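You operate a simulated robot arm through the tools that you are given. There is no shell and no other tool. Be economical: measure what you need, move in short steps, check, and stop when the job is done.

You run a simulated robot arm. Do the job below in one go: nothing can be reset, and whatever is moved stays where it is left.

## Task
Wax the dull patch on the desk top with the yellow cloth and close the tin.
Fine: cloth into the tray.
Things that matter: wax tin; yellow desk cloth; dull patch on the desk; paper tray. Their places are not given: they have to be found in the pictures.

The check looks at the end state, three seconds after you hand in, the way a careful person would. Anything else that was tipped, shoved, dropped, spilled or broken makes it a failure. Flat cloth is picked up by pressing the open fingertips on it (5 to 10 N) and closing them slowly along it; thin cloth reads only 2 to 8 mm in the jaws.

## Robot
A 6-joint arm with a two-finger parallel gripper, fixed in place. Base frame: the origin is at the foot of the arm, x ahead of it, y to its left, z up. Readings come in m, rad, newtons and seconds.
With the tool pointing down near the work surface it reaches from about 0.26 to 0.68 m from the base axis. Its first joint turns from -1.152 to 1.152 rad. Payload 2.9 kg.
The TCP is the grasp point between the finger pads, 0.03 m short of the fingertips. In the tool frame z runs along the fingers and y along their closing line. Largest opening 0.11 m; finger width 0.02, thickness 0.01; the body of the gripper, 0.048 by 0.112 m, starts 0.055 m behind the TCP.
Orientation is that of the tool frame in the base frame, as a unit quaternion [x, y, z, w]. With the fingers straight down and closing along the base's y, the tool's x points along the base's -x, its y along +y and its z along -z.

## Interface
- The arm moves only by the tool play_rows. Its argument "motion" is a list of rows, each an object (a shift or turn left out is 0, a gripper value left out holds the last) with "delta_rot": the turn, a rotation vector about the base's x, y, z in units of 60 degrees (1.0 is 60 degrees), a list of three; "travel": the shift along the base's x, y, z in units of 250 mm (1.0 is 250 mm), a list of three; "claw": the opening in per cent of the stroke, from 0 (shut) to 100 (fully open). In form: [{"delta_rot": [wx, wy, wz], "travel": [tx, ty, tz], "claw": claw}, ...]. A call has 1 to 8 rows; each row is the pose to reach, as a shift and turn from the pose commanded when the call began. A call with a number of a shift or a turn outside -1 to 1 is refused whole. Each row takes 0.2 s and may step no farther than 0.05 m and 0.15 rad from the row before; otherwise, or with a gripper value out of range, the whole call is refused. A pose out of reach is approached as far as the arm can. The call stops where the force on the tool passes 40 N (or 10 N more than at its start, if that is more) or the arm is blocked; 0.2 s more then pass. The fingers move at their own pace (about 0.108 m/s each) and stop on an object; they squeeze with about 38 N. The grip force told is the motor's: it shows also when the fingers shut on nothing. Time passes only in rows, and 0.2 s behind the last, so rows that repeat a pose let the fingers close. The reply holds the time, the measured pose of the TCP, the force on the tool along the base axes, the opening and the grip force, in the units named above and with some noise.
- Cameras (640 x 400 px; columns grow to the right, rows downward): "scene" is fixed at [0.0955, 0.462, 1.3844]; the picture's right is [-0.55, -0.83, 0.00], its down [-0.54, 0.36, -0.76] and it looks along [0.63, -0.42, -0.65] (base axes); focal length 354 px, centre (320, 200). "wrist" rides on the gripper at [0.072, 0.017, -0.103] in the tool frame; the picture's right is [-0.23, 0.97, 0.00], its down [-0.76, -0.18, -0.62] and it looks along [-0.61, -0.14, 0.78] (tool axes); focal length 222 px, centre (320, 200).
- grab_frame(camera): a new picture of that camera. No time passes.
- locate(camera, pixels): there is no depth. For up to 12 entries [column, row, z] of the newest picture of that camera ("zoom" is the newest enlarged one), the place [x, y] in the base frame at which the ray of that pixel passes the height z, good to about 0.002 m, but the place of the scene camera against the robot may be out by one fixed shift of up to 0.018 m in any direction. No time passes.
- zoom(camera, box): a new picture of the part [left, top, right, bottom] of that camera's present view, enlarged. No time passes.
- hand_in(): hands the job in; it is judged then, once.

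Go step by step. Measure first, check grasps and placings, and put right what went wrong. The budget is 80 turns and 46 pictures, counting those below and the enlarged ones. Unless the task says otherwise, let go and move clear before handing in, and close with one line.

The tools are called after "Emit:" by a JSON object that holds its "method" and its "body". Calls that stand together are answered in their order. play_rows: Moves the arm, as the interface text tells. Its arguments: {"type":"object","properties":{"motion":{"type":"array"}},"required":["motion"]} The other tools are called the same way: grab_frame (camera) takes a picture; locate (camera, pixels) gives the place at which the rays of pixels pass given heights; zoom (camera, box) takes an enlarged picture of a part of a camera's view; hand_in () hands the job in.

At the start:

```text
clock: 0.0
position: [0.3406, 0.2416, 1.0168]
tool_rot: [0.001, 1.0, 0.0, 0.0]
contact_force: [-0.3, 0.5, -0.6]
opening: 0.1099
gripper_force: 0.1
```

scene: 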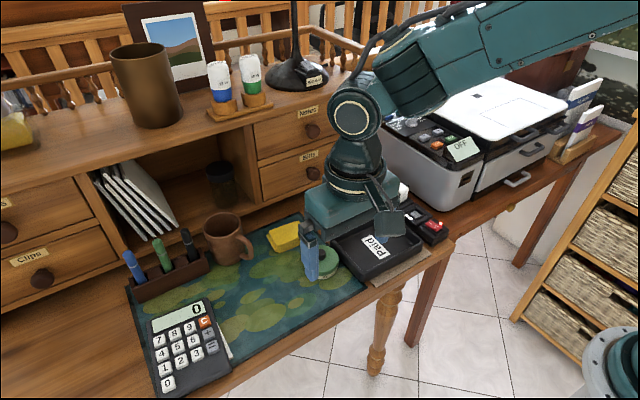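
wrist: 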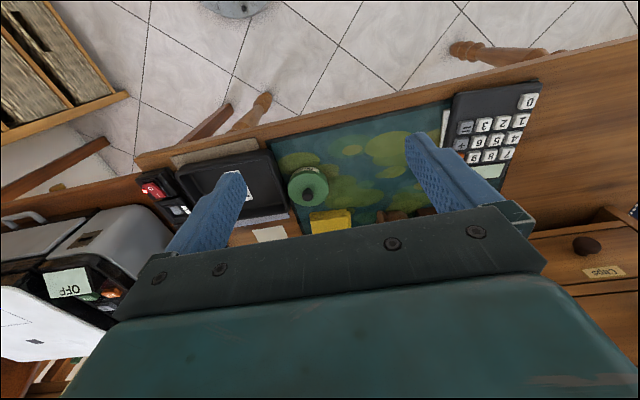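

The scene shows a yellow folded thing near (284,237), a green round item near (328,263), and a black tray near (377,250). I'll zoom in on both views before moving.

Emit:
{"method": "zoom", "body": {"camera": "scene", "box": [200, 180, 460, 342]}}

Emit:
{"method": "zoom", "body": {"camera": "wrist", "box": [120, 70, 560, 280]}}

```text
2.46 times, centred on (330, 261) of scene
```

zoom: 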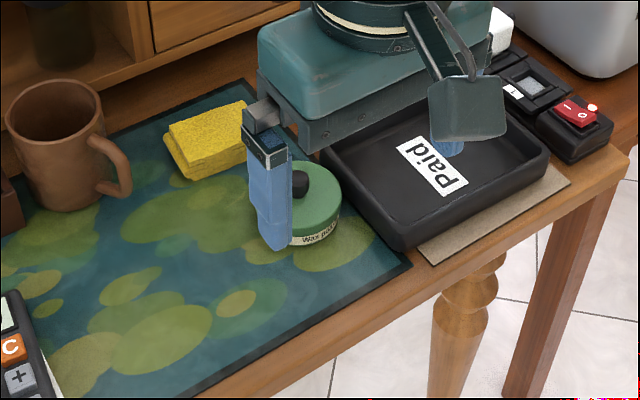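

```text
1.45 times, centred on (340, 175) of wrist
```

zoom: 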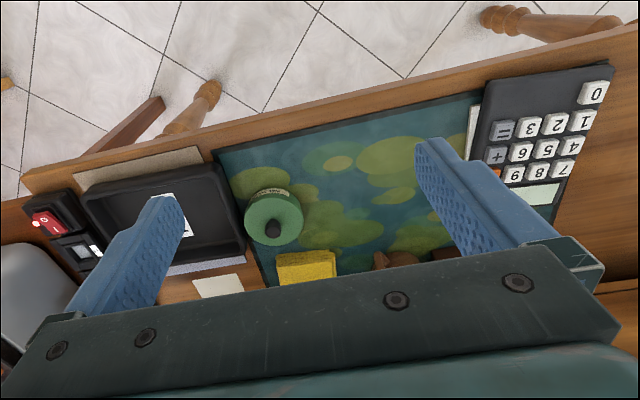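

The tin and cloth are partly hidden by the gripper. I'll locate the key points, then move the arm aside for a clear view.

Emit:
{"method": "locate", "body": {"camera": "wrist", "pixels": [[308, 186, 0.8], [330, 222, 0.78], [270, 234, 0.762], [250, 175, 0.762], [272, 140, 0.762], [445, 110, 0.762], [150, 185, 0.79], [178, 165, 0.78], [290, 215, 0.78], [137, 155, 0.762], [637, 38, 0.762]]}}

Emit:
{"method": "play_rows", "body": {"motion": [{"travel": [-0.1, 0.1, 0.1]}, {"travel": [-0.15, 0.25, 0.2]}, {"travel": [-0.15, 0.4, 0.3]}, {"travel": [-0.15, 0.4, 0.3]}]}}

Emit:
{"method": "grab_frame", "body": {"camera": "scene"}}

Emit:
{"method": "grab_frame", "body": {"camera": "wrist"}}

```text
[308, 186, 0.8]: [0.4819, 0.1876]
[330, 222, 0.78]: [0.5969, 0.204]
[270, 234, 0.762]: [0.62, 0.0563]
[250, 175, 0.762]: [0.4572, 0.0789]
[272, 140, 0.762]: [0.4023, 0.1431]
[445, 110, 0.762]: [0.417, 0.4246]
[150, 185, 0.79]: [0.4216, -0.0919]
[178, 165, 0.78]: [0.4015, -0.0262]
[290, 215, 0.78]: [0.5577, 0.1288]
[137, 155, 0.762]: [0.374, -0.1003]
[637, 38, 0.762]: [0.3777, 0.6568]
```

```text
clock: 1.0
position: [0.3058, 0.3393, 1.0945]
tool_rot: [0.0, 1.0, 0.0, 0.0]
contact_force: [-0.6, -0.1, -0.5]
opening: 0.1101
gripper_force: 0.0
```

```text
41 pictures are left
```

scene: 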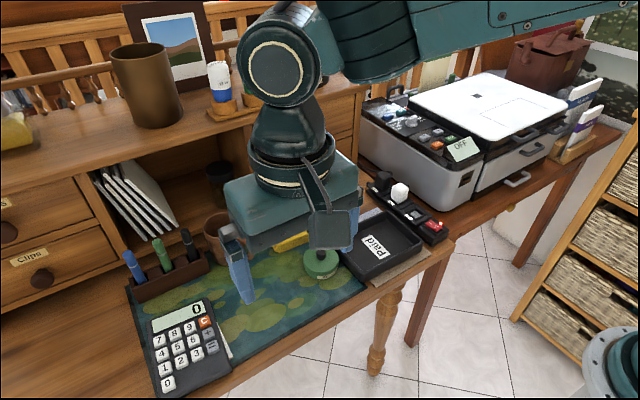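

```text
40 pictures are left
```

wrist: 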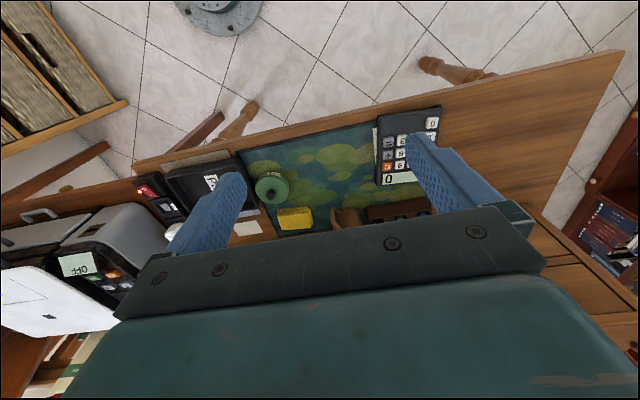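

The arm now hides the middle of the desk, so I'll swing it to the -y side for a clear scene view.

Emit:
{"method": "play_rows", "body": {"motion": [{"travel": [0, -0.19, 0]}, {"travel": [0, -0.38, 0]}, {"travel": [0, -0.57, 0]}, {"travel": [0, -0.76, 0]}, {"travel": [0, -0.95, 0]}]}}

Emit:
{"method": "play_rows", "body": {"motion": [{"travel": [0, -0.19, 0]}, {"travel": [0, -0.38, 0]}, {"travel": [0, -0.57, 0]}, {"travel": [0, -0.76, 0]}, {"travel": [0, -0.8, 0]}]}}

Emit:
{"method": "grab_frame", "body": {"camera": "scene"}}

Emit:
{"method": "zoom", "body": {"camera": "scene", "box": [190, 170, 450, 332]}}

```text
clock: 2.2
position: [0.3029, 0.1042, 1.0952]
tool_rot: [-0.001, 1.0, 0.0, 0.0]
contact_force: [-0.3, -0.4, -0.2]
opening: 0.1098
gripper_force: 0.1
```

```text
clock: 3.4
position: [0.3031, -0.0964, 1.0926]
tool_rot: [0.0, 1.0, 0.0, 0.0]
contact_force: [-0.1, 0.2, -0.9]
opening: 0.11
gripper_force: 0.1
```

```text
39 pictures are left
```

scene: 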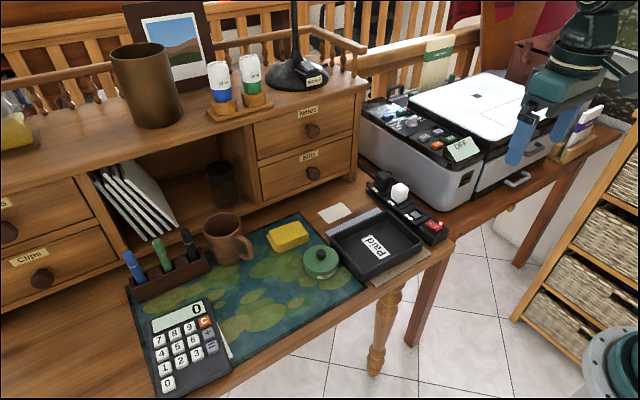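

```text
2.46 times, centred on (320, 251) of scene
```

zoom: 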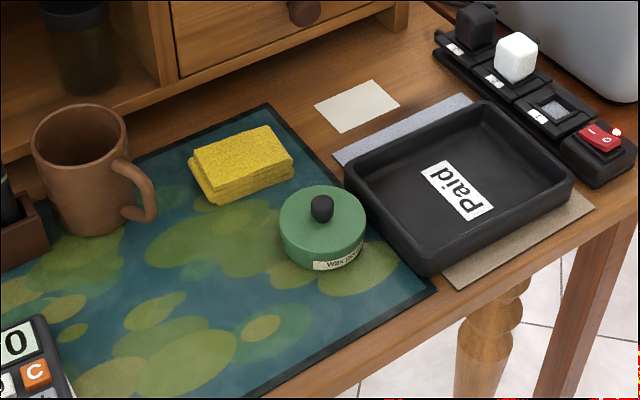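

Now everything is visible: cloth around (288,236), tin (321,262), tray (375,245), a pale square (335,213), and strips behind and in front of the tray. I'll zoom in for detail to identify the dull patch and the state of the tin.

Emit:
{"method": "zoom", "body": {"camera": "scene", "box": [300, 190, 440, 300]}}

Emit:
{"method": "zoom", "body": {"camera": "scene", "box": [260, 210, 360, 290]}}

Emit:
{"method": "zoom", "body": {"camera": "scene", "box": [0, 230, 260, 400]}}

Emit:
{"method": "grab_frame", "body": {"camera": "wrist"}}

```text
3.64 times, centred on (370, 245) of scene
```

zoom: 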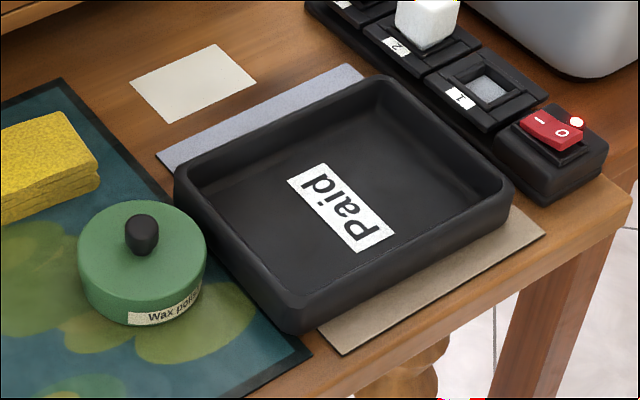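

```text
5.00 times, centred on (310, 250) of scene
```

zoom: 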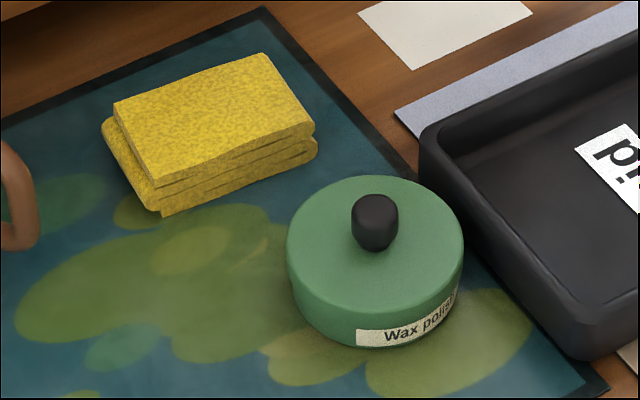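

```text
2.35 times, centred on (130, 315) of scene
```

zoom: 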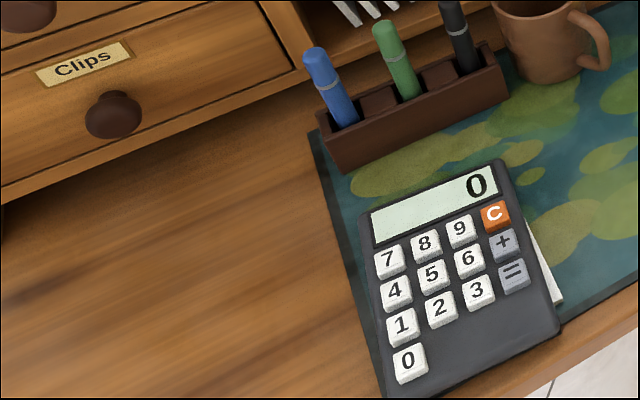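

```text
34 pictures are left
```

wrist: 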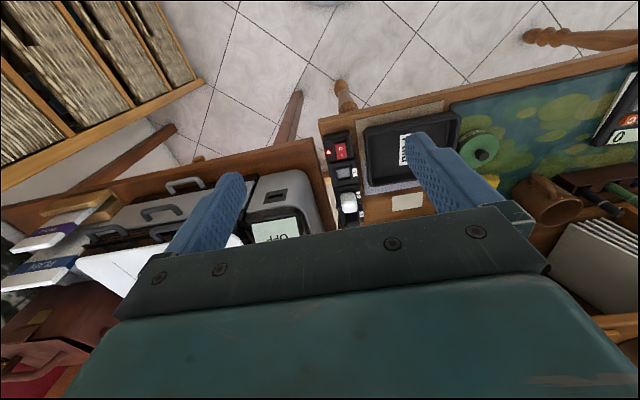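

The tin seems to have its knobbed lid on. I'll move the wrist camera over the tray and tin to inspect the tin's side and the three patch candidates: the pale square, grey strip and tan strip.

Emit:
{"method": "play_rows", "body": {"motion": [{"travel": [0.05, 0.15, -0.05]}, {"travel": [0.1, 0.3, -0.1]}, {"travel": [0.2, 0.45, -0.15]}, {"travel": [0.3, 0.6, -0.2]}, {"travel": [0.4, 0.75, -0.25]}, {"travel": [0.45, 0.9, -0.3]}, {"travel": [0.45, 0.9, -0.3]}]}}

Emit:
{"method": "grab_frame", "body": {"camera": "wrist"}}

Emit:
{"method": "zoom", "body": {"camera": "wrist", "box": [180, 90, 460, 240]}}

```text
clock: 5.0
position: [0.4156, 0.1252, 1.0165]
tool_rot: [-0.001, 1.0, 0.0, 0.0]
contact_force: [-0.2, -0.6, 0.7]
opening: 0.11
gripper_force: 0.1
```

```text
33 pictures are left
```

wrist: 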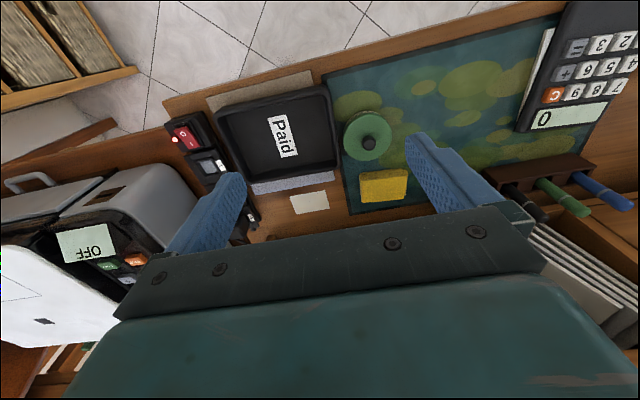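

```text
2.29 times, centred on (320, 165) of wrist
```

zoom: 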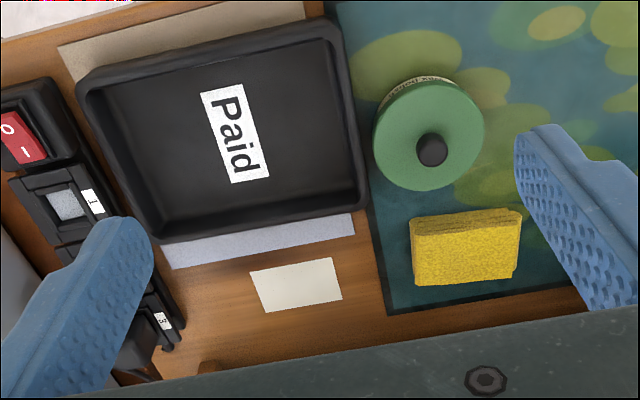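

I'll zoom in close on each of the flat candidates.

Emit:
{"method": "zoom", "body": {"camera": "wrist", "box": [240, 165, 350, 225]}}

Emit:
{"method": "zoom", "body": {"camera": "scene", "box": [365, 230, 445, 290]}}

Emit:
{"method": "zoom", "body": {"camera": "wrist", "box": [190, 60, 410, 180]}}

Emit:
{"method": "locate", "body": {"camera": "wrist", "pixels": [[289, 197, 0.762], [326, 191, 0.762], [329, 209, 0.762], [295, 214, 0.762], [250, 185, 0.762], [334, 170, 0.762], [335, 180, 0.762], [255, 196, 0.762], [206, 97, 0.762], [310, 70, 0.762]]}}

```text
5.82 times, centred on (295, 195) of wrist
```

zoom: 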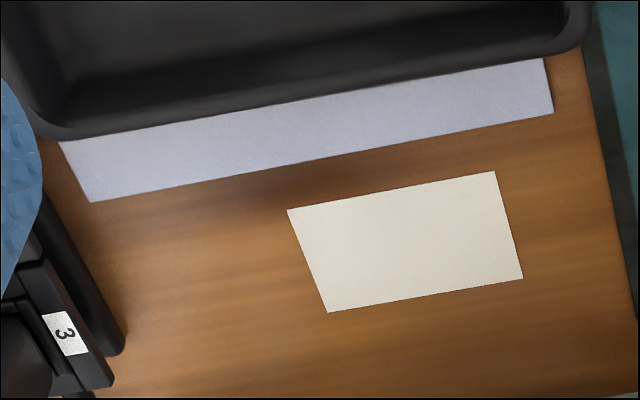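

```text
6.67 times, centred on (405, 260) of scene
```

zoom: 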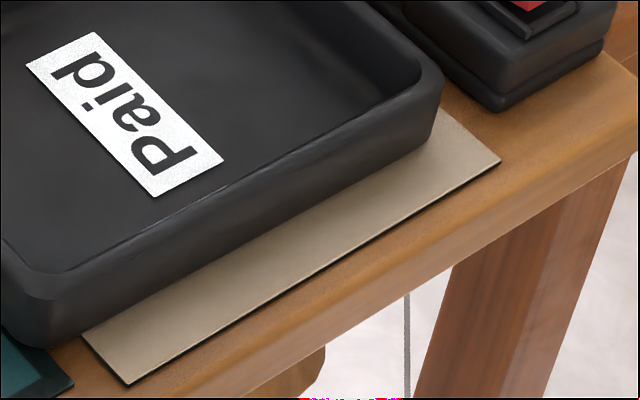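

```text
2.91 times, centred on (300, 120) of wrist
```

zoom: 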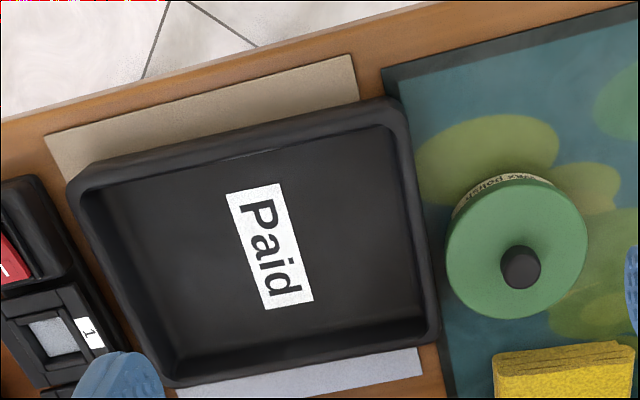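

```text
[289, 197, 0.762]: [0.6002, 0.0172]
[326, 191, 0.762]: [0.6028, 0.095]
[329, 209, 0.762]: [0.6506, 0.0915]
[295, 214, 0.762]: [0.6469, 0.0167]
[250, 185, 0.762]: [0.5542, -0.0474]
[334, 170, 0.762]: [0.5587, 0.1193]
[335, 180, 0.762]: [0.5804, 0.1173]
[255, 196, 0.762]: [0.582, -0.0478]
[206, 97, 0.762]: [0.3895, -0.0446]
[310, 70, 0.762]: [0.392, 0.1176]
```

The pale square spans x 0.60–0.65, y 0.017–0.095 and has no visible edge thickness, so it's the likeliest dull patch. The tan and grey strips look like sheets under the tray. I'll check the tin's seam and measure the tin and cloth.

Emit:
{"method": "zoom", "body": {"camera": "scene", "box": [296, 238, 346, 288]}}

Emit:
{"method": "locate", "body": {"camera": "wrist", "pixels": [[343, 140, 0.8], [392, 138, 0.8], [367, 125, 0.8], [370, 161, 0.8], [369, 145, 0.82], [359, 186, 0.785], [361, 215, 0.785], [407, 210, 0.785], [409, 182, 0.785], [359, 186, 0.765], [361, 215, 0.765]]}}

Emit:
{"method": "zoom", "body": {"camera": "wrist", "box": [335, 95, 415, 220]}}

```text
8.00 times, centred on (321, 263) of scene
```

zoom: 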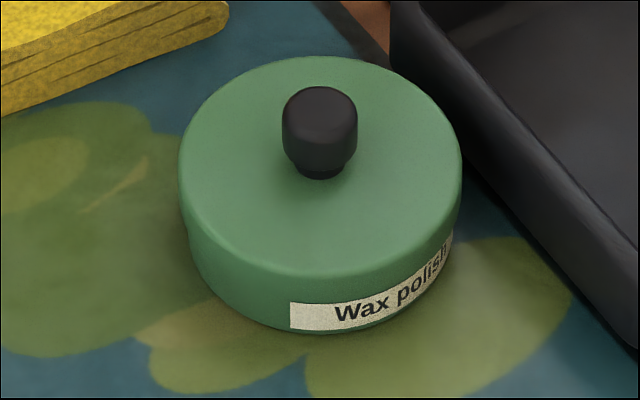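

```text
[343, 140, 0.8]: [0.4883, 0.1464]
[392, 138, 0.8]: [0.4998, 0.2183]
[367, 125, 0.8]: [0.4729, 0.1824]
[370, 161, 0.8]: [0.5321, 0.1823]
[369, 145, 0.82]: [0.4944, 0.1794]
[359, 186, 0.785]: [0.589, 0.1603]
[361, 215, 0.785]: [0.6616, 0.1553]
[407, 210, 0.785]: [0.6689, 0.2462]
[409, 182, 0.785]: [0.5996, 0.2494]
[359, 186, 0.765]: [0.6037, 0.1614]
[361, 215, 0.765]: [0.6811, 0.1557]
```

```text
3.20 times, centred on (375, 158) of wrist
```

zoom: 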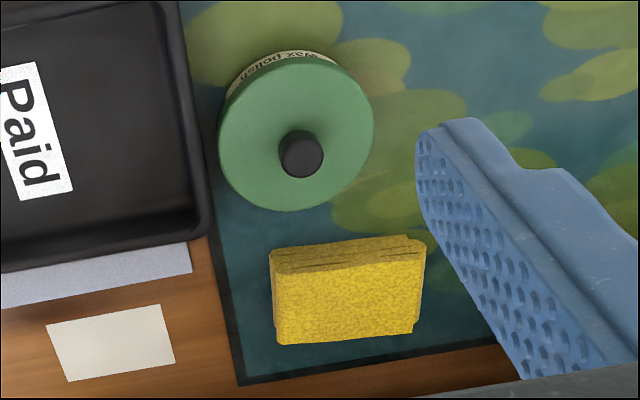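

The tin is lidded: a rim overhangs the "Wax polish" label and the knob sits near (0.499, 0.182). So I must lift the lid, load the cloth, wax the patch and put the lid back. I'll move above the knob with the fingers half open and check the alignment.

Emit:
{"method": "play_rows", "body": {"motion": [{"travel": [0.08, 0.05, -0.12], "claw": 45}, {"travel": [0.17, 0.11, -0.27]}, {"travel": [0.25, 0.17, -0.42]}, {"travel": [0.334, 0.227, -0.56]}, {"travel": [0.334, 0.227, -0.56]}]}}

Emit:
{"method": "grab_frame", "body": {"camera": "wrist"}}

Emit:
{"method": "grab_frame", "body": {"camera": "scene"}}

```text
clock: 6.2
position: [0.4996, 0.1861, 0.8766]
tool_rot: [0.0, 1.0, -0.001, 0.0]
contact_force: [-0.1, -0.1, -0.1]
opening: 0.0494
gripper_force: 0.1
```

```text
26 pictures are left
```

wrist: 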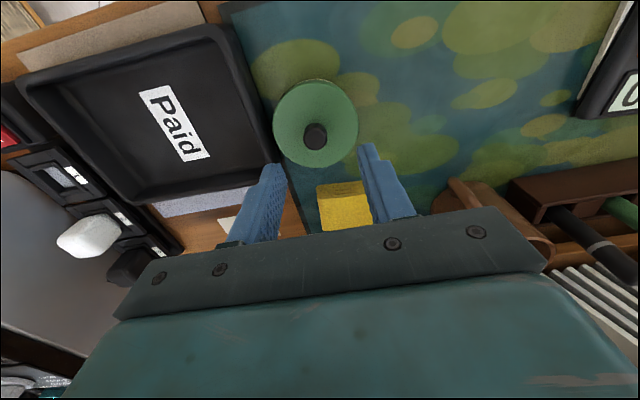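

```text
25 pictures are left
```

scene: 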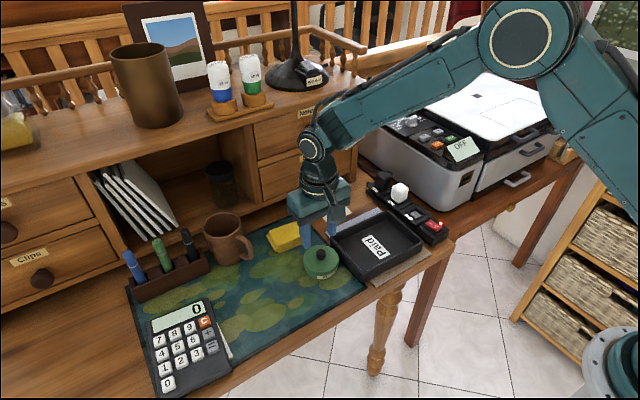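

The knob at (315,135) is close to where the tool axis should project (320,136). I'll measure it and the tin rim.

Emit:
{"method": "locate", "body": {"camera": "wrist", "pixels": [[316, 131, 0.805], [315, 148, 0.79], [316, 126, 0.79], [273, 124, 0.79], [358, 122, 0.79], [315, 82, 0.79], [316, 167, 0.79], [275, 150, 0.79], [320, 184, 0.785], [362, 181, 0.785]]}}

Emit:
{"method": "zoom", "body": {"camera": "wrist", "box": [255, 70, 375, 190]}}

```text
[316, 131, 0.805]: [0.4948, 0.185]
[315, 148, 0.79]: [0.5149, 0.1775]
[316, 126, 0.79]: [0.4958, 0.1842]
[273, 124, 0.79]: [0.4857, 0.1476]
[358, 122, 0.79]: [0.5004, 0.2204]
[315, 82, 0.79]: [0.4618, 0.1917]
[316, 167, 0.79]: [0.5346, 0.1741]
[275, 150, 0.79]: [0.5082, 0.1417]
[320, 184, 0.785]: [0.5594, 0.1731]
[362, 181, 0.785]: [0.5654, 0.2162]
```

```text
3.33 times, centred on (315, 130) of wrist
```

zoom: 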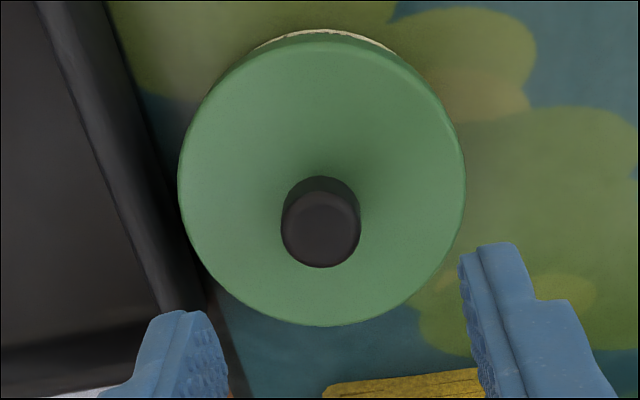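

The lid centre is at about (0.498, 0.184) and the knob top at about 0.81. I'll lower onto the knob and close.

Emit:
{"method": "play_rows", "body": {"motion": [{"travel": [-0.006, -0.008, -0.1]}, {"travel": [-0.006, -0.008, -0.16]}, {"travel": [-0.006, -0.008, -0.2]}, {"travel": [-0.006, -0.008, -0.2]}]}}

Emit:
{"method": "play_rows", "body": {"motion": [{"claw": 25}, {"claw": 12}, {"claw": 0}, {"claw": 0}]}}

```text
clock: 7.2
position: [0.4966, 0.1842, 0.8248]
tool_rot: [0.001, 1.0, 0.0, 0.0]
contact_force: [0.7, 0.4, 0.6]
opening: 0.0496
gripper_force: 0.0
```

```text
clock: 8.2
position: [0.4969, 0.1834, 0.8259]
tool_rot: [0.0, 1.0, 0.0, 0.0]
contact_force: [-0.4, -0.3, -0.7]
opening: 0.0169
gripper_force: 38.0
```

The fingers hold the knob at 16.9 mm. I'll lift gently.

Emit:
{"method": "play_rows", "body": {"motion": [{"travel": [0, 0, 0.03]}, {"travel": [0, 0, 0.08]}, {"travel": [0, 0, 0.16]}, {"travel": [0, 0, 0.3]}, {"travel": [0, 0, 0.3]}]}}

Emit:
{"method": "zoom", "body": {"camera": "scene", "box": [240, 180, 400, 300]}}

Emit:
{"method": "grab_frame", "body": {"camera": "wrist"}}

```text
clock: 9.4
position: [0.4999, 0.1843, 0.9016]
tool_rot: [-0.001, 1.0, 0.0, 0.0]
contact_force: [-0.2, -0.3, -0.4]
opening: 0.0167
gripper_force: 38.3
```

```text
3.33 times, centred on (320, 240) of scene
```

zoom: 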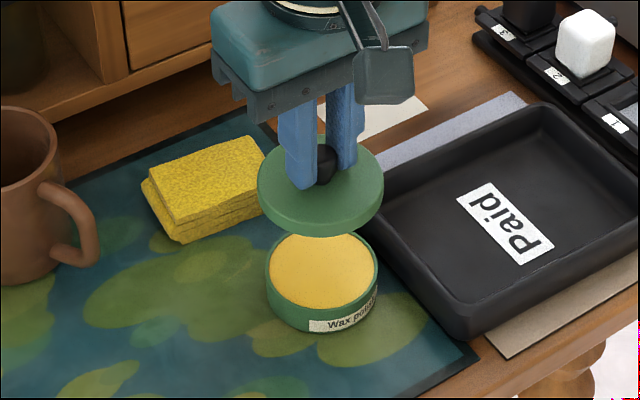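

```text
22 pictures are left
```

wrist: 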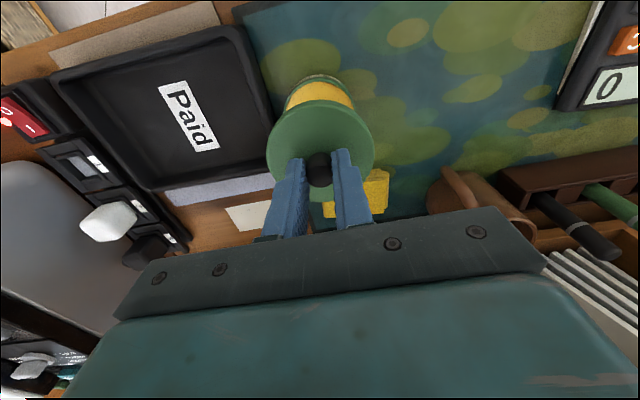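

The lid is off and the wax sits nearly flush with the rim. I'll set the lid down on the empty mat near (0.45, 0.30).

Emit:
{"method": "play_rows", "body": {"motion": [{"travel": [-0.05, 0.14, 0]}, {"travel": [-0.12, 0.28, 0]}, {"travel": [-0.2, 0.42, 0]}, {"travel": [-0.2, 0.463, -0.1]}, {"travel": [-0.2, 0.463, -0.2]}, {"travel": [-0.2, 0.463, -0.28]}, {"travel": [-0.2, 0.463, -0.32]}, {"travel": [-0.2, 0.463, -0.32]}]}}

Emit:
{"method": "zoom", "body": {"camera": "scene", "box": [200, 220, 360, 340]}}

```text
clock: 11.2
position: [0.4463, 0.2988, 0.8216]
tool_rot: [0.0, 1.0, 0.0, 0.0]
contact_force: [-0.3, 0.3, -0.1]
opening: 0.017
gripper_force: 38.2
```

```text
3.33 times, centred on (280, 280) of scene
```

zoom: 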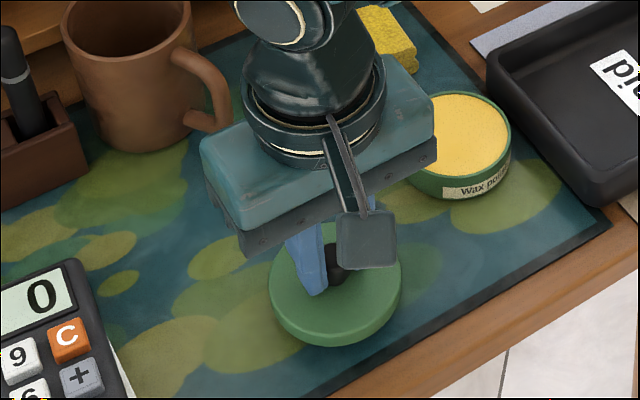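

Still no contact at 0.8216, so I'll lower in small steps until the force shows contact.

Emit:
{"method": "play_rows", "body": {"motion": [{"travel": [0, 0, -0.015]}, {"travel": [0, 0, -0.03]}, {"travel": [0, 0, -0.04]}, {"travel": [0, 0, -0.048]}, {"travel": [0, 0, -0.048]}]}}

```text
clock: 12.4
position: [0.4477, 0.3, 0.8085]
tool_rot: [0.0, 1.0, 0.0, 0.001]
contact_force: [-0.4, 0.0, 0.0]
opening: 0.017
gripper_force: 37.7
```

Emit:
{"method": "play_rows", "body": {"motion": [{"travel": [0, 0, -0.01]}, {"travel": [0, 0, -0.02]}, {"travel": [0, 0, -0.028]}, {"travel": [0, 0, -0.028]}]}}

```text
clock: 13.4
position: [0.4493, 0.2995, 0.8027]
tool_rot: [0.0, 1.0, -0.001, 0.0]
contact_force: [0.5, 1.3, 0.4]
opening: 0.0171
gripper_force: 38.4
```

Emit:
{"method": "play_rows", "body": {"motion": [{"travel": [0, 0, -0.006]}, {"travel": [0, 0, -0.012]}, {"travel": [0, 0, -0.012]}]}}

Emit:
{"method": "zoom", "body": {"camera": "scene", "box": [240, 260, 320, 320]}}

```text
clock: 14.2
position: [0.449, 0.3008, 0.8027]
tool_rot: [0.0, 1.0, 0.001, 0.002]
contact_force: [-4.1, -4.7, 32.2]
opening: 0.0168
gripper_force: 37.8
```

```text
6.67 times, centred on (280, 290) of scene
```

zoom: 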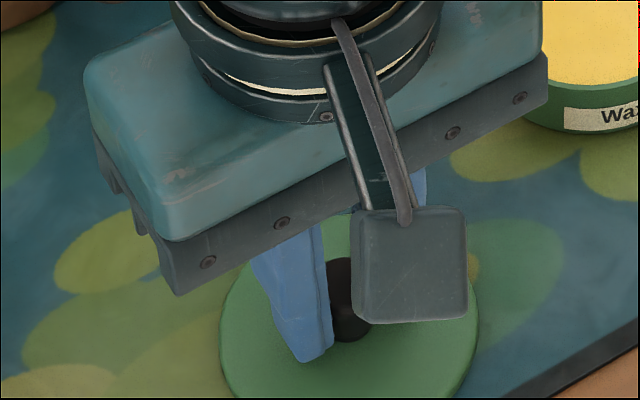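

The lid touches the mat at 0.8025 with 32 N. I'll ease off, release, rise and move towards the cloth for a look.

Emit:
{"method": "play_rows", "body": {"motion": [{"travel": [0, 0, 0.008]}, {"travel": [0, 0, 0.008], "claw": 45}, {"travel": [0, 0, 0.008]}, {"travel": [0, 0, 0.1]}, {"travel": [0, 0, 0.28]}, {"travel": [0, 0, 0.46]}, {"travel": [0, -0.1, 0.6]}]}}

Emit:
{"method": "play_rows", "body": {"motion": [{"travel": [0.1, -0.1, 0], "claw": 100}, {"travel": [0.25, -0.2, 0]}, {"travel": [0.4, -0.28, 0]}, {"travel": [0.4, -0.28, 0]}]}}

Emit:
{"method": "grab_frame", "body": {"camera": "wrist"}}

```text
clock: 15.8
position: [0.4488, 0.2734, 0.9491]
tool_rot: [-0.001, 1.0, 0.0, 0.001]
contact_force: [-0.5, 0.8, 0.3]
opening: 0.0496
gripper_force: 0.0
```

```text
clock: 16.8
position: [0.5461, 0.2047, 0.9503]
tool_rot: [0.0, 1.0, 0.0, 0.0]
contact_force: [0.1, 0.7, -0.2]
opening: 0.1098
gripper_force: 0.1
```

```text
19 pictures are left
```

wrist: 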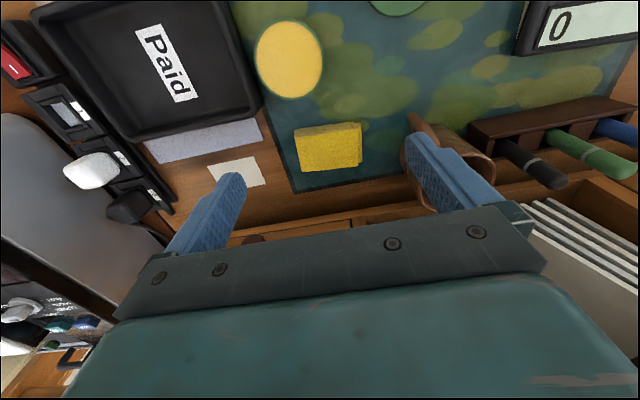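

The cloth spans columns 294–362, rows 122–172, with the mug handle near (415,118). I'll measure the cloth, mug and hutch for clearance.

Emit:
{"method": "locate", "body": {"camera": "wrist", "pixels": [[294, 129, 0.785], [301, 171, 0.785], [358, 165, 0.785], [359, 123, 0.785], [362, 165, 0.766], [300, 173, 0.766], [412, 116, 0.83], [412, 116, 0.79], [408, 150, 0.84], [300, 222, 0.762], [350, 216, 0.762], [237, 172, 0.762]]}}

Emit:
{"method": "zoom", "body": {"camera": "wrist", "box": [200, 90, 440, 240]}}

```text
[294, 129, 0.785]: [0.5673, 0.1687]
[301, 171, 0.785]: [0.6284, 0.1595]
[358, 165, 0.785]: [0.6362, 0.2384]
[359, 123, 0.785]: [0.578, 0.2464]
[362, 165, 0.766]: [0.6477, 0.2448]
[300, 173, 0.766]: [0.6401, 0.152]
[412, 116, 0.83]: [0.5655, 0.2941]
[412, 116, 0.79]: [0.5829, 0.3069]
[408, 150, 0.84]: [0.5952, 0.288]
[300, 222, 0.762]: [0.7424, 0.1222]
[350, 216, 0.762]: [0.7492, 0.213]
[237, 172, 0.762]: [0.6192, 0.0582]
```

```text
2.67 times, centred on (320, 165) of wrist
```

zoom: 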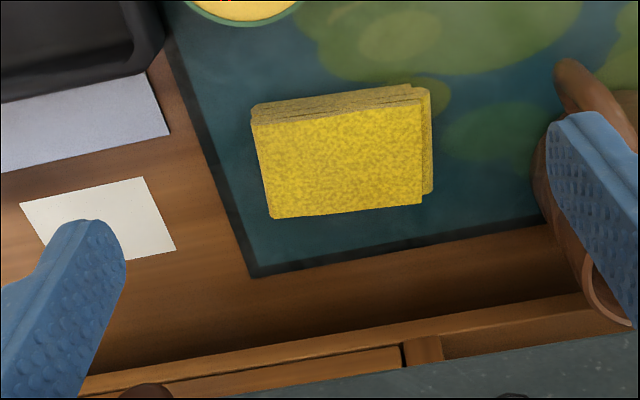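

The cloth is about 0.05 × 0.08 × 0.028 m, centred near (0.600, 0.203) and turned about -6°. The mug handle is clear at y ≥ 0.288. I'll straddle the cloth along y and stop a little above the mat.

Emit:
{"method": "play_rows", "body": {"motion": [{"travel": [0.1, 0, -0.05], "delta_rot": [0, 0, -0.1], "claw": 100}, {"travel": [0.2156, -0.005, -0.15], "delta_rot": [0, 0, -0.1]}, {"travel": [0.2156, -0.005, -0.3], "delta_rot": [0, 0, -0.1]}, {"travel": [0.2156, -0.005, -0.4], "delta_rot": [0, 0, -0.1]}, {"travel": [0.2156, -0.005, -0.4], "delta_rot": [0, 0, -0.1]}]}}

Emit:
{"method": "grab_frame", "body": {"camera": "wrist"}}

Emit:
{"method": "zoom", "body": {"camera": "scene", "box": [200, 170, 360, 290]}}

```text
clock: 18.0
position: [0.6027, 0.2022, 0.8488]
tool_rot: [0.053, 0.999, 0.001, 0.0]
contact_force: [-0.3, 0.0, -0.1]
opening: 0.1099
gripper_force: 0.0
```

```text
17 pictures are left
```

wrist: 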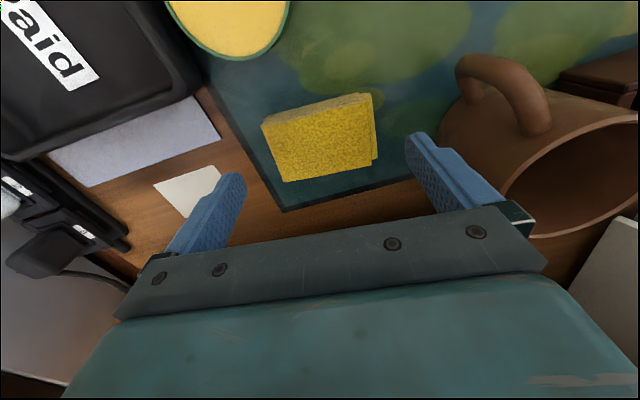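

```text
3.33 times, centred on (280, 230) of scene
```

zoom: 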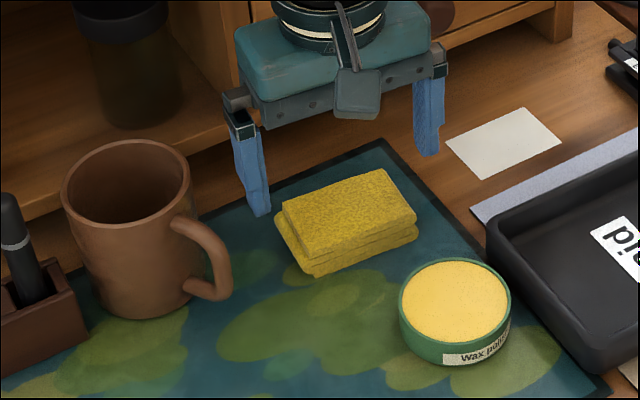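

The cloth's top centre is at about (321,143), against an expected (320,147), so it is centred between the fingers. I'll lower and close slowly.

Emit:
{"method": "play_rows", "body": {"motion": [{"travel": [-0.01, 0, -0.08]}, {"travel": [-0.01, 0, -0.15]}, {"travel": [-0.01, 0, -0.188]}, {"travel": [-0.01, 0, -0.188]}]}}

Emit:
{"method": "play_rows", "body": {"motion": [{"claw": 85}, {"claw": 75}, {"claw": 68}, {"claw": 60}, {"claw": 60}]}}

Emit:
{"method": "zoom", "body": {"camera": "scene", "box": [220, 180, 360, 285]}}

```text
clock: 19.0
position: [0.598, 0.2036, 0.8037]
tool_rot: [0.053, 0.999, 0.0, 0.0]
contact_force: [-0.2, -0.7, -0.6]
opening: 0.11
gripper_force: 0.0
```

```text
clock: 20.2
position: [0.5991, 0.2032, 0.8019]
tool_rot: [0.052, 0.999, -0.001, 0.0]
contact_force: [0.1, -0.1, 0.4]
opening: 0.0785
gripper_force: 37.7
```

```text
3.81 times, centred on (290, 232) of scene
```

zoom: 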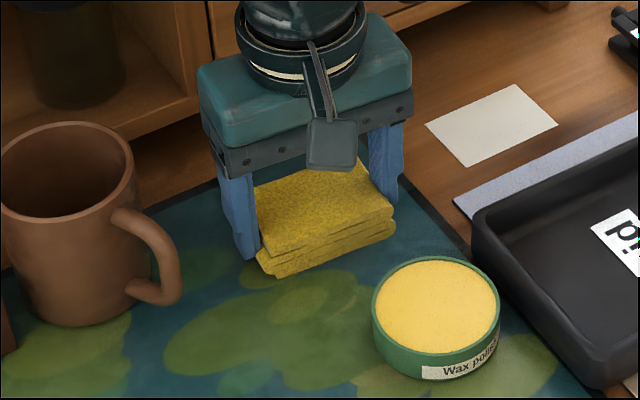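

The cloth is held at 78.5 mm like a firm pad. I'll lift it and move above the wax, shifted to y≈0.20 so the left finger clears the tray wall.

Emit:
{"method": "play_rows", "body": {"motion": [{"travel": [0, 0, 0.1], "claw": 60}, {"travel": [0, 0, 0.25]}, {"travel": [-0.15, -0.005, 0.3]}, {"travel": [-0.3, -0.01, 0.3], "delta_rot": [0, 0, 0.1]}, {"travel": [-0.404, -0.013, 0.27], "delta_rot": [0, 0, 0.1]}, {"travel": [-0.404, -0.013, 0.2], "delta_rot": [0, 0, 0.1]}, {"travel": [-0.404, -0.013, 0.2], "delta_rot": [0, 0, 0.1]}]}}

Emit:
{"method": "zoom", "body": {"camera": "scene", "box": [240, 190, 400, 310]}}

```text
clock: 21.8
position: [0.4965, 0.1995, 0.8533]
tool_rot: [0.0, 1.0, 0.0, 0.0]
contact_force: [-0.7, -1.5, -0.4]
opening: 0.0788
gripper_force: 37.5
```

```text
3.33 times, centred on (320, 250) of scene
```

zoom: 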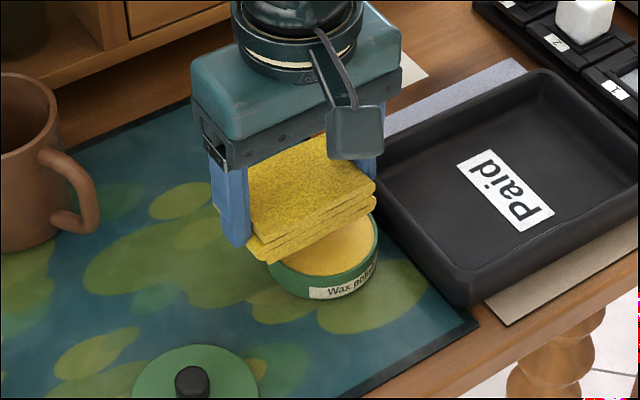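

The cloth is over the wax. I'll lower it in small steps and watch the force.

Emit:
{"method": "play_rows", "body": {"motion": [{"travel": [0, 0, -0.02]}, {"travel": [0, 0, -0.04]}, {"travel": [0, 0, -0.05]}, {"travel": [0, 0, -0.06]}, {"travel": [0, 0, -0.06]}]}}

```text
clock: 23.0
position: [0.4994, 0.2001, 0.8382]
tool_rot: [0.0, 1.0, 0.0, 0.001]
contact_force: [0.3, -0.3, -1.1]
opening: 0.0786
gripper_force: 38.1
```

Emit:
{"method": "play_rows", "body": {"motion": [{"travel": [0, 0, -0.008]}, {"travel": [0, 0, -0.016]}, {"travel": [0, 0, -0.024]}, {"travel": [0, 0, -0.024]}]}}

```text
clock: 24.0
position: [0.4979, 0.1993, 0.8312]
tool_rot: [0.0, 1.0, -0.001, -0.001]
contact_force: [-0.3, 0.7, 0.3]
opening: 0.0785
gripper_force: 38.2
```

Emit:
{"method": "play_rows", "body": {"motion": [{"travel": [0, 0, -0.006]}, {"travel": [0, 0, -0.012]}, {"travel": [0, 0, -0.018]}, {"travel": [0, 0, -0.018]}]}}

```text
clock: 25.0
position: [0.4984, 0.1987, 0.8278]
tool_rot: [0.0, 1.0, 0.0, 0.0]
contact_force: [-0.6, -0.1, -0.1]
opening: 0.0788
gripper_force: 37.6
```

Emit:
{"method": "play_rows", "body": {"motion": [{"travel": [0, 0, -0.006]}, {"travel": [0, 0, -0.012]}, {"travel": [0, 0, -0.018]}, {"travel": [0, 0, -0.018]}]}}

Emit:
{"method": "zoom", "body": {"camera": "scene", "box": [280, 220, 360, 290]}}

```text
clock: 26.0
position: [0.5012, 0.1995, 0.8257]
tool_rot: [0.0, 1.0, 0.001, 0.002]
contact_force: [-2.1, -1.4, 6.9]
opening: 0.0785
gripper_force: 38.0
stopped in row 4: the force on the tool passed its limit (the readings are from after the stop); the commanded pose is now the measured one
```

```text
5.71 times, centred on (320, 255) of scene
```

zoom: 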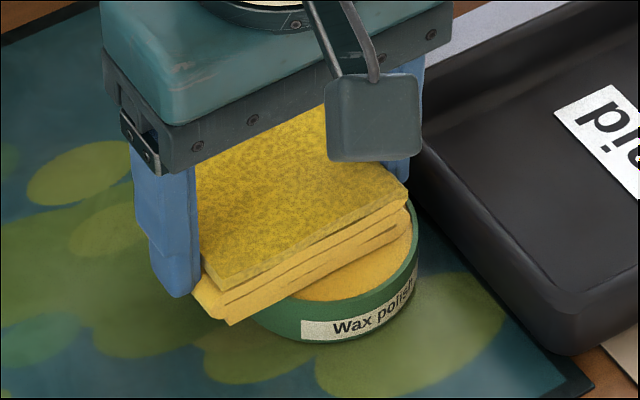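

The cloth met the wax at about 0.826 with light force, and its lower layers look tinted with wax. I'll hold briefly, lift, and carry it over the patch at about (0.626, 0.055).

Emit:
{"method": "play_rows", "body": {"motion": [{"travel": [0, 0, 0], "claw": 60}, {"travel": [0, 0, 0.1]}, {"travel": [0, 0, 0.25]}, {"travel": [0.15, -0.1, 0.3]}, {"travel": [0.28, -0.22, 0.3]}, {"travel": [0.4, -0.36, 0.3]}, {"travel": [0.5, -0.5, 0.3]}, {"travel": [0.5, -0.578, 0.25]}]}}

Emit:
{"method": "play_rows", "body": {"motion": [{"travel": [0, 0, -0.06]}, {"travel": [0, 0, -0.12]}, {"travel": [0, 0, -0.18]}, {"travel": [0, 0, -0.18]}]}}

Emit:
{"method": "grab_frame", "body": {"camera": "wrist"}}

Emit:
{"method": "zoom", "body": {"camera": "scene", "box": [260, 150, 420, 270]}}

```text
clock: 27.8
position: [0.6255, 0.0559, 0.8897]
tool_rot: [0.0, 1.0, 0.001, 0.001]
contact_force: [0.8, -0.6, -0.6]
opening: 0.0787
gripper_force: 38.3
```

```text
clock: 28.8
position: [0.6259, 0.0555, 0.8425]
tool_rot: [0.0, 1.0, 0.001, 0.002]
contact_force: [-0.6, 0.1, -1.2]
opening: 0.0785
gripper_force: 38.0
```

```text
12 pictures are left
```

wrist: 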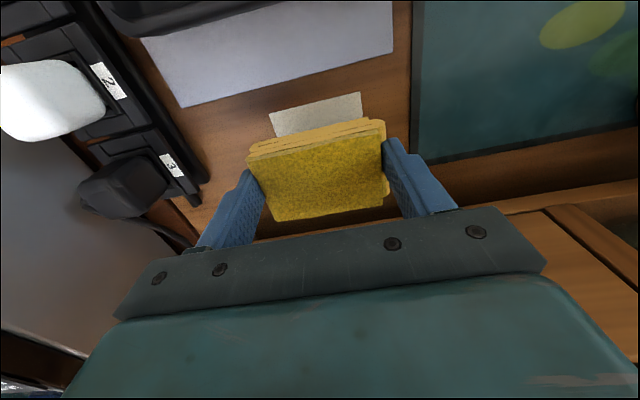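

```text
3.33 times, centred on (340, 210) of scene
```

zoom: 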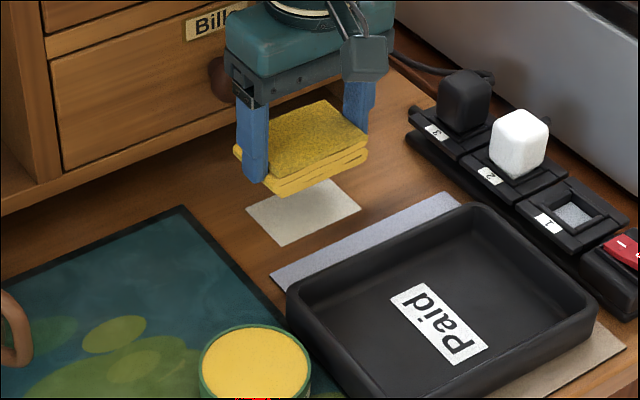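

The cloth's lower layers are now amber with wax, and the pale patch's front edge is at (270,117)–(360,93). I'll pinpoint it.

Emit:
{"method": "locate", "body": {"camera": "wrist", "pixels": [[270, 115, 0.762], [360, 93, 0.762], [364, 118, 0.762], [277, 137, 0.762], [392, 52, 0.762], [205, 195, 0.775]]}}

```text
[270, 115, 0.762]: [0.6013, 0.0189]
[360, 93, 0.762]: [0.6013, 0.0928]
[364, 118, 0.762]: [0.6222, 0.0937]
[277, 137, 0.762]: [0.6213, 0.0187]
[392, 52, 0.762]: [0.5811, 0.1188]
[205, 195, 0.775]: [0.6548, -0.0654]
```

The patch is x 0.601–0.648, y 0.019–0.093, so the cloth is centred over it. I'll lower to contact.

Emit:
{"method": "play_rows", "body": {"motion": [{"travel": [0, 0, -0.06]}, {"travel": [0, 0, -0.11]}, {"travel": [0, 0, -0.14]}, {"travel": [0, 0, -0.15]}, {"travel": [0, 0, -0.15]}]}}

```text
clock: 30.0
position: [0.6241, 0.0553, 0.8052]
tool_rot: [0.0, 1.0, 0.0, 0.002]
contact_force: [-0.3, 0.2, -0.1]
opening: 0.0788
gripper_force: 38.6
```

Emit:
{"method": "play_rows", "body": {"motion": [{"travel": [0, 0, -0.008]}, {"travel": [0, 0, -0.016]}, {"travel": [0, 0, -0.02]}, {"travel": [0, 0, -0.02]}]}}

```text
clock: 31.0
position: [0.6234, 0.0557, 0.8001]
tool_rot: [0.0, 1.0, 0.001, 0.002]
contact_force: [0.7, 0.0, 0.7]
opening: 0.0788
gripper_force: 37.8
```

Emit:
{"method": "play_rows", "body": {"motion": [{"travel": [0, 0, -0.006]}, {"travel": [0, 0, -0.01]}, {"travel": [0, 0, -0.01]}]}}

```text
clock: 31.8
position: [0.6245, 0.0564, 0.8001]
tool_rot: [0.0, 1.0, 0.0, 0.003]
contact_force: [-9.7, -3.5, 23.3]
opening: 0.0785
gripper_force: 38.3
```

Contact gives 23 N. I'll ease off slightly and rub with short strokes across the patch.

Emit:
{"method": "play_rows", "body": {"motion": [{"travel": [0, 0, 0.003]}, {"travel": [0.05, 0, 0.003]}, {"travel": [0.05, 0.05, 0.003]}, {"travel": [-0.05, 0.05, 0.003]}, {"travel": [-0.05, -0.05, 0.003]}, {"travel": [0.05, -0.05, 0.003]}, {"travel": [0.05, 0.05, 0.003]}, {"travel": [0, 0, 0.003]}]}}

Emit:
{"method": "play_rows", "body": {"motion": [{"travel": [0.05, 0.06, 0]}, {"travel": [-0.05, 0.06, 0]}, {"travel": [0.05, 0.03, 0]}, {"travel": [-0.05, 0, 0]}, {"travel": [0.05, -0.03, 0]}, {"travel": [-0.05, -0.06, 0]}, {"travel": [0.05, -0.06, 0]}, {"travel": [0, 0, 0]}]}}

Emit:
{"method": "play_rows", "body": {"motion": [{"travel": [0, 0, 0.1]}, {"travel": [0, 0, 0.25]}, {"travel": [-0.1, 0, 0.4]}, {"travel": [-0.25, 0, 0.4]}, {"travel": [-0.4, 0, 0.4]}, {"travel": [-0.4, 0, 0.4]}]}}

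Emit:
{"method": "grab_frame", "body": {"camera": "wrist"}}

```text
clock: 32.3
position: [0.6256, 0.0559, 0.7995]
tool_rot: [-0.001, 1.0, 0.001, -0.003]
contact_force: [-27.4, -3.4, 16.3]
opening: 0.0786
gripper_force: 37.9
stopped in row 2: the force on the tool passed its limit (the readings are from after the stop); the commanded pose is now the measured one
```

```text
clock: 32.6
position: [0.6249, 0.0556, 0.7999]
tool_rot: [-0.001, 1.0, 0.0, -0.009]
contact_force: [-22.7, -2.7, 12.5]
opening: 0.0786
gripper_force: 38.4
stopped in row 1: the force on the tool passed its limit (the readings are from after the stop); the commanded pose is now the measured one
```

```text
clock: 34.0
position: [0.5258, 0.0564, 0.9013]
tool_rot: [-0.001, 1.0, 0.0, -0.006]
contact_force: [-0.3, 0.1, -0.7]
opening: 0.0785
gripper_force: 38.6
```

```text
10 pictures are left
```

wrist: 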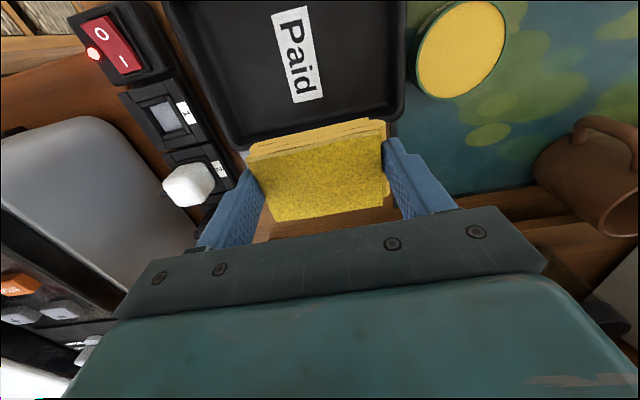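

The strokes were stopped by sideways drag after only about 2 mm. I'll check from the scene camera what happened to the patch.

Emit:
{"method": "zoom", "body": {"camera": "scene", "box": [270, 160, 400, 258]}}

```text
4.08 times, centred on (335, 209) of scene
```

zoom: 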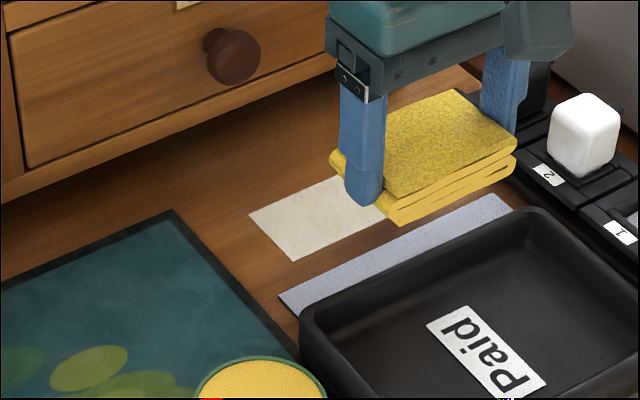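

The patch has turned slightly warmer and mottled, so it is taking wax, but it needs real strokes. I'll go back and use a lighter press.

Emit:
{"method": "play_rows", "body": {"motion": [{"travel": [0.15, 0, 0]}, {"travel": [0.3, 0, 0]}, {"travel": [0.398, 0, -0.08]}, {"travel": [0.398, 0, -0.2]}, {"travel": [0.398, 0, -0.32]}, {"travel": [0.398, 0, -0.38]}, {"travel": [0.398, 0, -0.392]}, {"travel": [0.398, 0, -0.392]}]}}

Emit:
{"method": "play_rows", "body": {"motion": [{"travel": [0, 0, -0.004]}, {"travel": [0, 0, -0.008]}, {"travel": [0, 0, -0.008]}]}}

```text
clock: 35.8
position: [0.625, 0.0574, 0.8018]
tool_rot: [-0.002, 1.0, 0.0, -0.006]
contact_force: [-0.3, -1.1, -0.2]
opening: 0.0787
gripper_force: 38.3
```

```text
clock: 36.6
position: [0.6252, 0.0571, 0.8003]
tool_rot: [-0.002, 1.0, -0.001, -0.005]
contact_force: [-2.0, 2.8, 6.4]
opening: 0.0788
gripper_force: 38.5
```

Now it's a light 6.4 N press. I'll rub with small steps.

Emit:
{"method": "play_rows", "body": {"motion": [{"travel": [-0.03, 0, 0]}, {"travel": [-0.06, 0.03, 0]}, {"travel": [-0.03, 0.06, 0]}, {"travel": [0.0, 0.06, 0]}, {"travel": [0.03, 0.06, 0]}, {"travel": [0.05, 0.03, 0]}, {"travel": [0.05, 0, 0]}, {"travel": [0.02, -0.02, 0]}]}}

```text
clock: 37.7
position: [0.6246, 0.0715, 0.7999]
tool_rot: [-0.002, 1.0, -0.001, -0.013]
contact_force: [-25.0, -2.6, 13.7]
opening: 0.0786
gripper_force: 37.9
stopped in row 5: the force on the tool passed its limit (the readings are from after the stop); the commanded pose is now the measured one
```

Moves towards +x always stop at x≈0.6255, so something on the hutch side, probably the drawer knob, touches the gripper. I'll keep x ≤ 0.622 and stroke along y and -x, where the cloth still covers the patch.

Emit:
{"method": "play_rows", "body": {"motion": [{"travel": [-0.015, 0, 0.002]}, {"travel": [-0.015, -0.05, 0.002]}, {"travel": [-0.015, -0.1, 0.002]}, {"travel": [-0.05, -0.1, 0.002]}, {"travel": [-0.05, -0.05, 0.002]}, {"travel": [-0.05, 0, 0.002]}, {"travel": [-0.02, 0, 0.002]}, {"travel": [-0.02, -0.06, 0.002]}]}}

```text
clock: 39.5
position: [0.622, 0.0588, 0.8004]
tool_rot: [-0.003, 1.0, 0.0, -0.011]
contact_force: [0.2, 4.2, 8.1]
opening: 0.0786
gripper_force: 38.0
```

That ran through at about 8 N. Another set of strokes.

Emit:
{"method": "play_rows", "body": {"motion": [{"travel": [0, -0.05, 0]}, {"travel": [-0.02, -0.08, 0]}, {"travel": [-0.02, 0, 0]}, {"travel": [-0.02, 0.07, 0]}, {"travel": [-0.06, 0.07, 0]}, {"travel": [-0.06, 0, 0]}, {"travel": [-0.06, -0.08, 0]}, {"travel": [-0.03, -0.04, 0]}]}}

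Emit:
{"method": "play_rows", "body": {"motion": [{"travel": [0, 0, 0.1]}, {"travel": [0, 0, 0.25]}, {"travel": [-0.1, -0.05, 0.4]}, {"travel": [-0.25, -0.1, 0.4]}, {"travel": [-0.4, -0.15, 0.4]}, {"travel": [-0.5, -0.15, 0.4]}]}}

Emit:
{"method": "zoom", "body": {"camera": "scene", "box": [260, 160, 440, 295]}}

```text
clock: 41.3
position: [0.6115, 0.0456, 0.8009]
tool_rot: [-0.002, 1.0, -0.001, -0.014]
contact_force: [-0.4, -2.1, 2.9]
opening: 0.0784
gripper_force: 38.0
```

```text
clock: 42.7
position: [0.4836, 0.0103, 0.8995]
tool_rot: [0.0, 1.0, -0.001, -0.013]
contact_force: [-0.7, -0.8, -0.4]
opening: 0.0787
gripper_force: 38.0
```

```text
2.96 times, centred on (350, 228) of scene
```

zoom: 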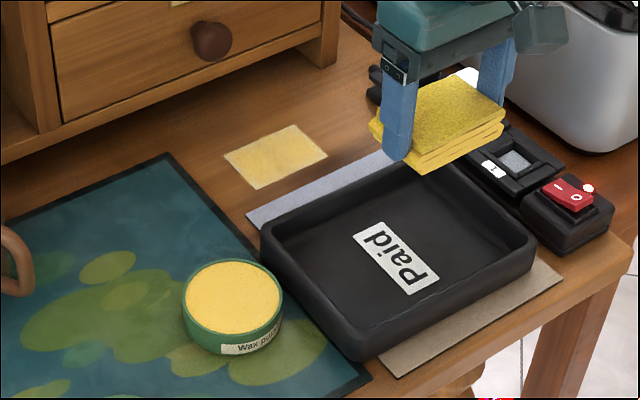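

The patch is now clearly yellow with wax. I'll check its evenness closely, right to the corners.

Emit:
{"method": "zoom", "body": {"camera": "scene", "box": [318, 198, 356, 228]}}

```text
13.33 times, centred on (337, 213) of scene
```

zoom: 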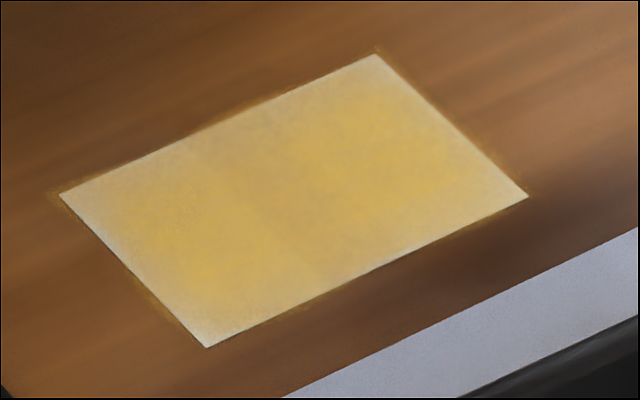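

Coverage is good but paler at the edges and centre. I'll do one more light pass.

Emit:
{"method": "play_rows", "body": {"motion": [{"travel": [0.18, 0.08, 0]}, {"travel": [0.36, 0.14, 0]}, {"travel": [0.538, 0.183, 0]}, {"travel": [0.538, 0.183, -0.15]}, {"travel": [0.538, 0.183, -0.28]}, {"travel": [0.538, 0.183, -0.36]}, {"travel": [0.538, 0.183, -0.384]}, {"travel": [0.538, 0.183, -0.384]}]}}

Emit:
{"method": "play_rows", "body": {"motion": [{"travel": [0, 0, -0.006]}, {"travel": [0, 0, -0.01]}, {"travel": [0, 0, -0.01]}]}}

```text
clock: 44.5
position: [0.6236, 0.0566, 0.8054]
tool_rot: [-0.001, 1.0, -0.001, -0.012]
contact_force: [0.6, 0.5, 0.1]
opening: 0.0788
gripper_force: 37.8
```

```text
clock: 45.3
position: [0.6214, 0.0548, 0.8025]
tool_rot: [-0.001, 1.0, -0.001, -0.013]
contact_force: [0.1, 0.4, -0.3]
opening: 0.0789
gripper_force: 38.1
```

Emit:
{"method": "play_rows", "body": {"motion": [{"travel": [0, 0, -0.006]}, {"travel": [0, 0, -0.011]}, {"travel": [0, 0, -0.011]}]}}

```text
clock: 46.1
position: [0.6225, 0.055, 0.7999]
tool_rot: [-0.001, 1.0, 0.001, -0.011]
contact_force: [-3.1, 0.1, 10.0]
opening: 0.0786
gripper_force: 38.0
```

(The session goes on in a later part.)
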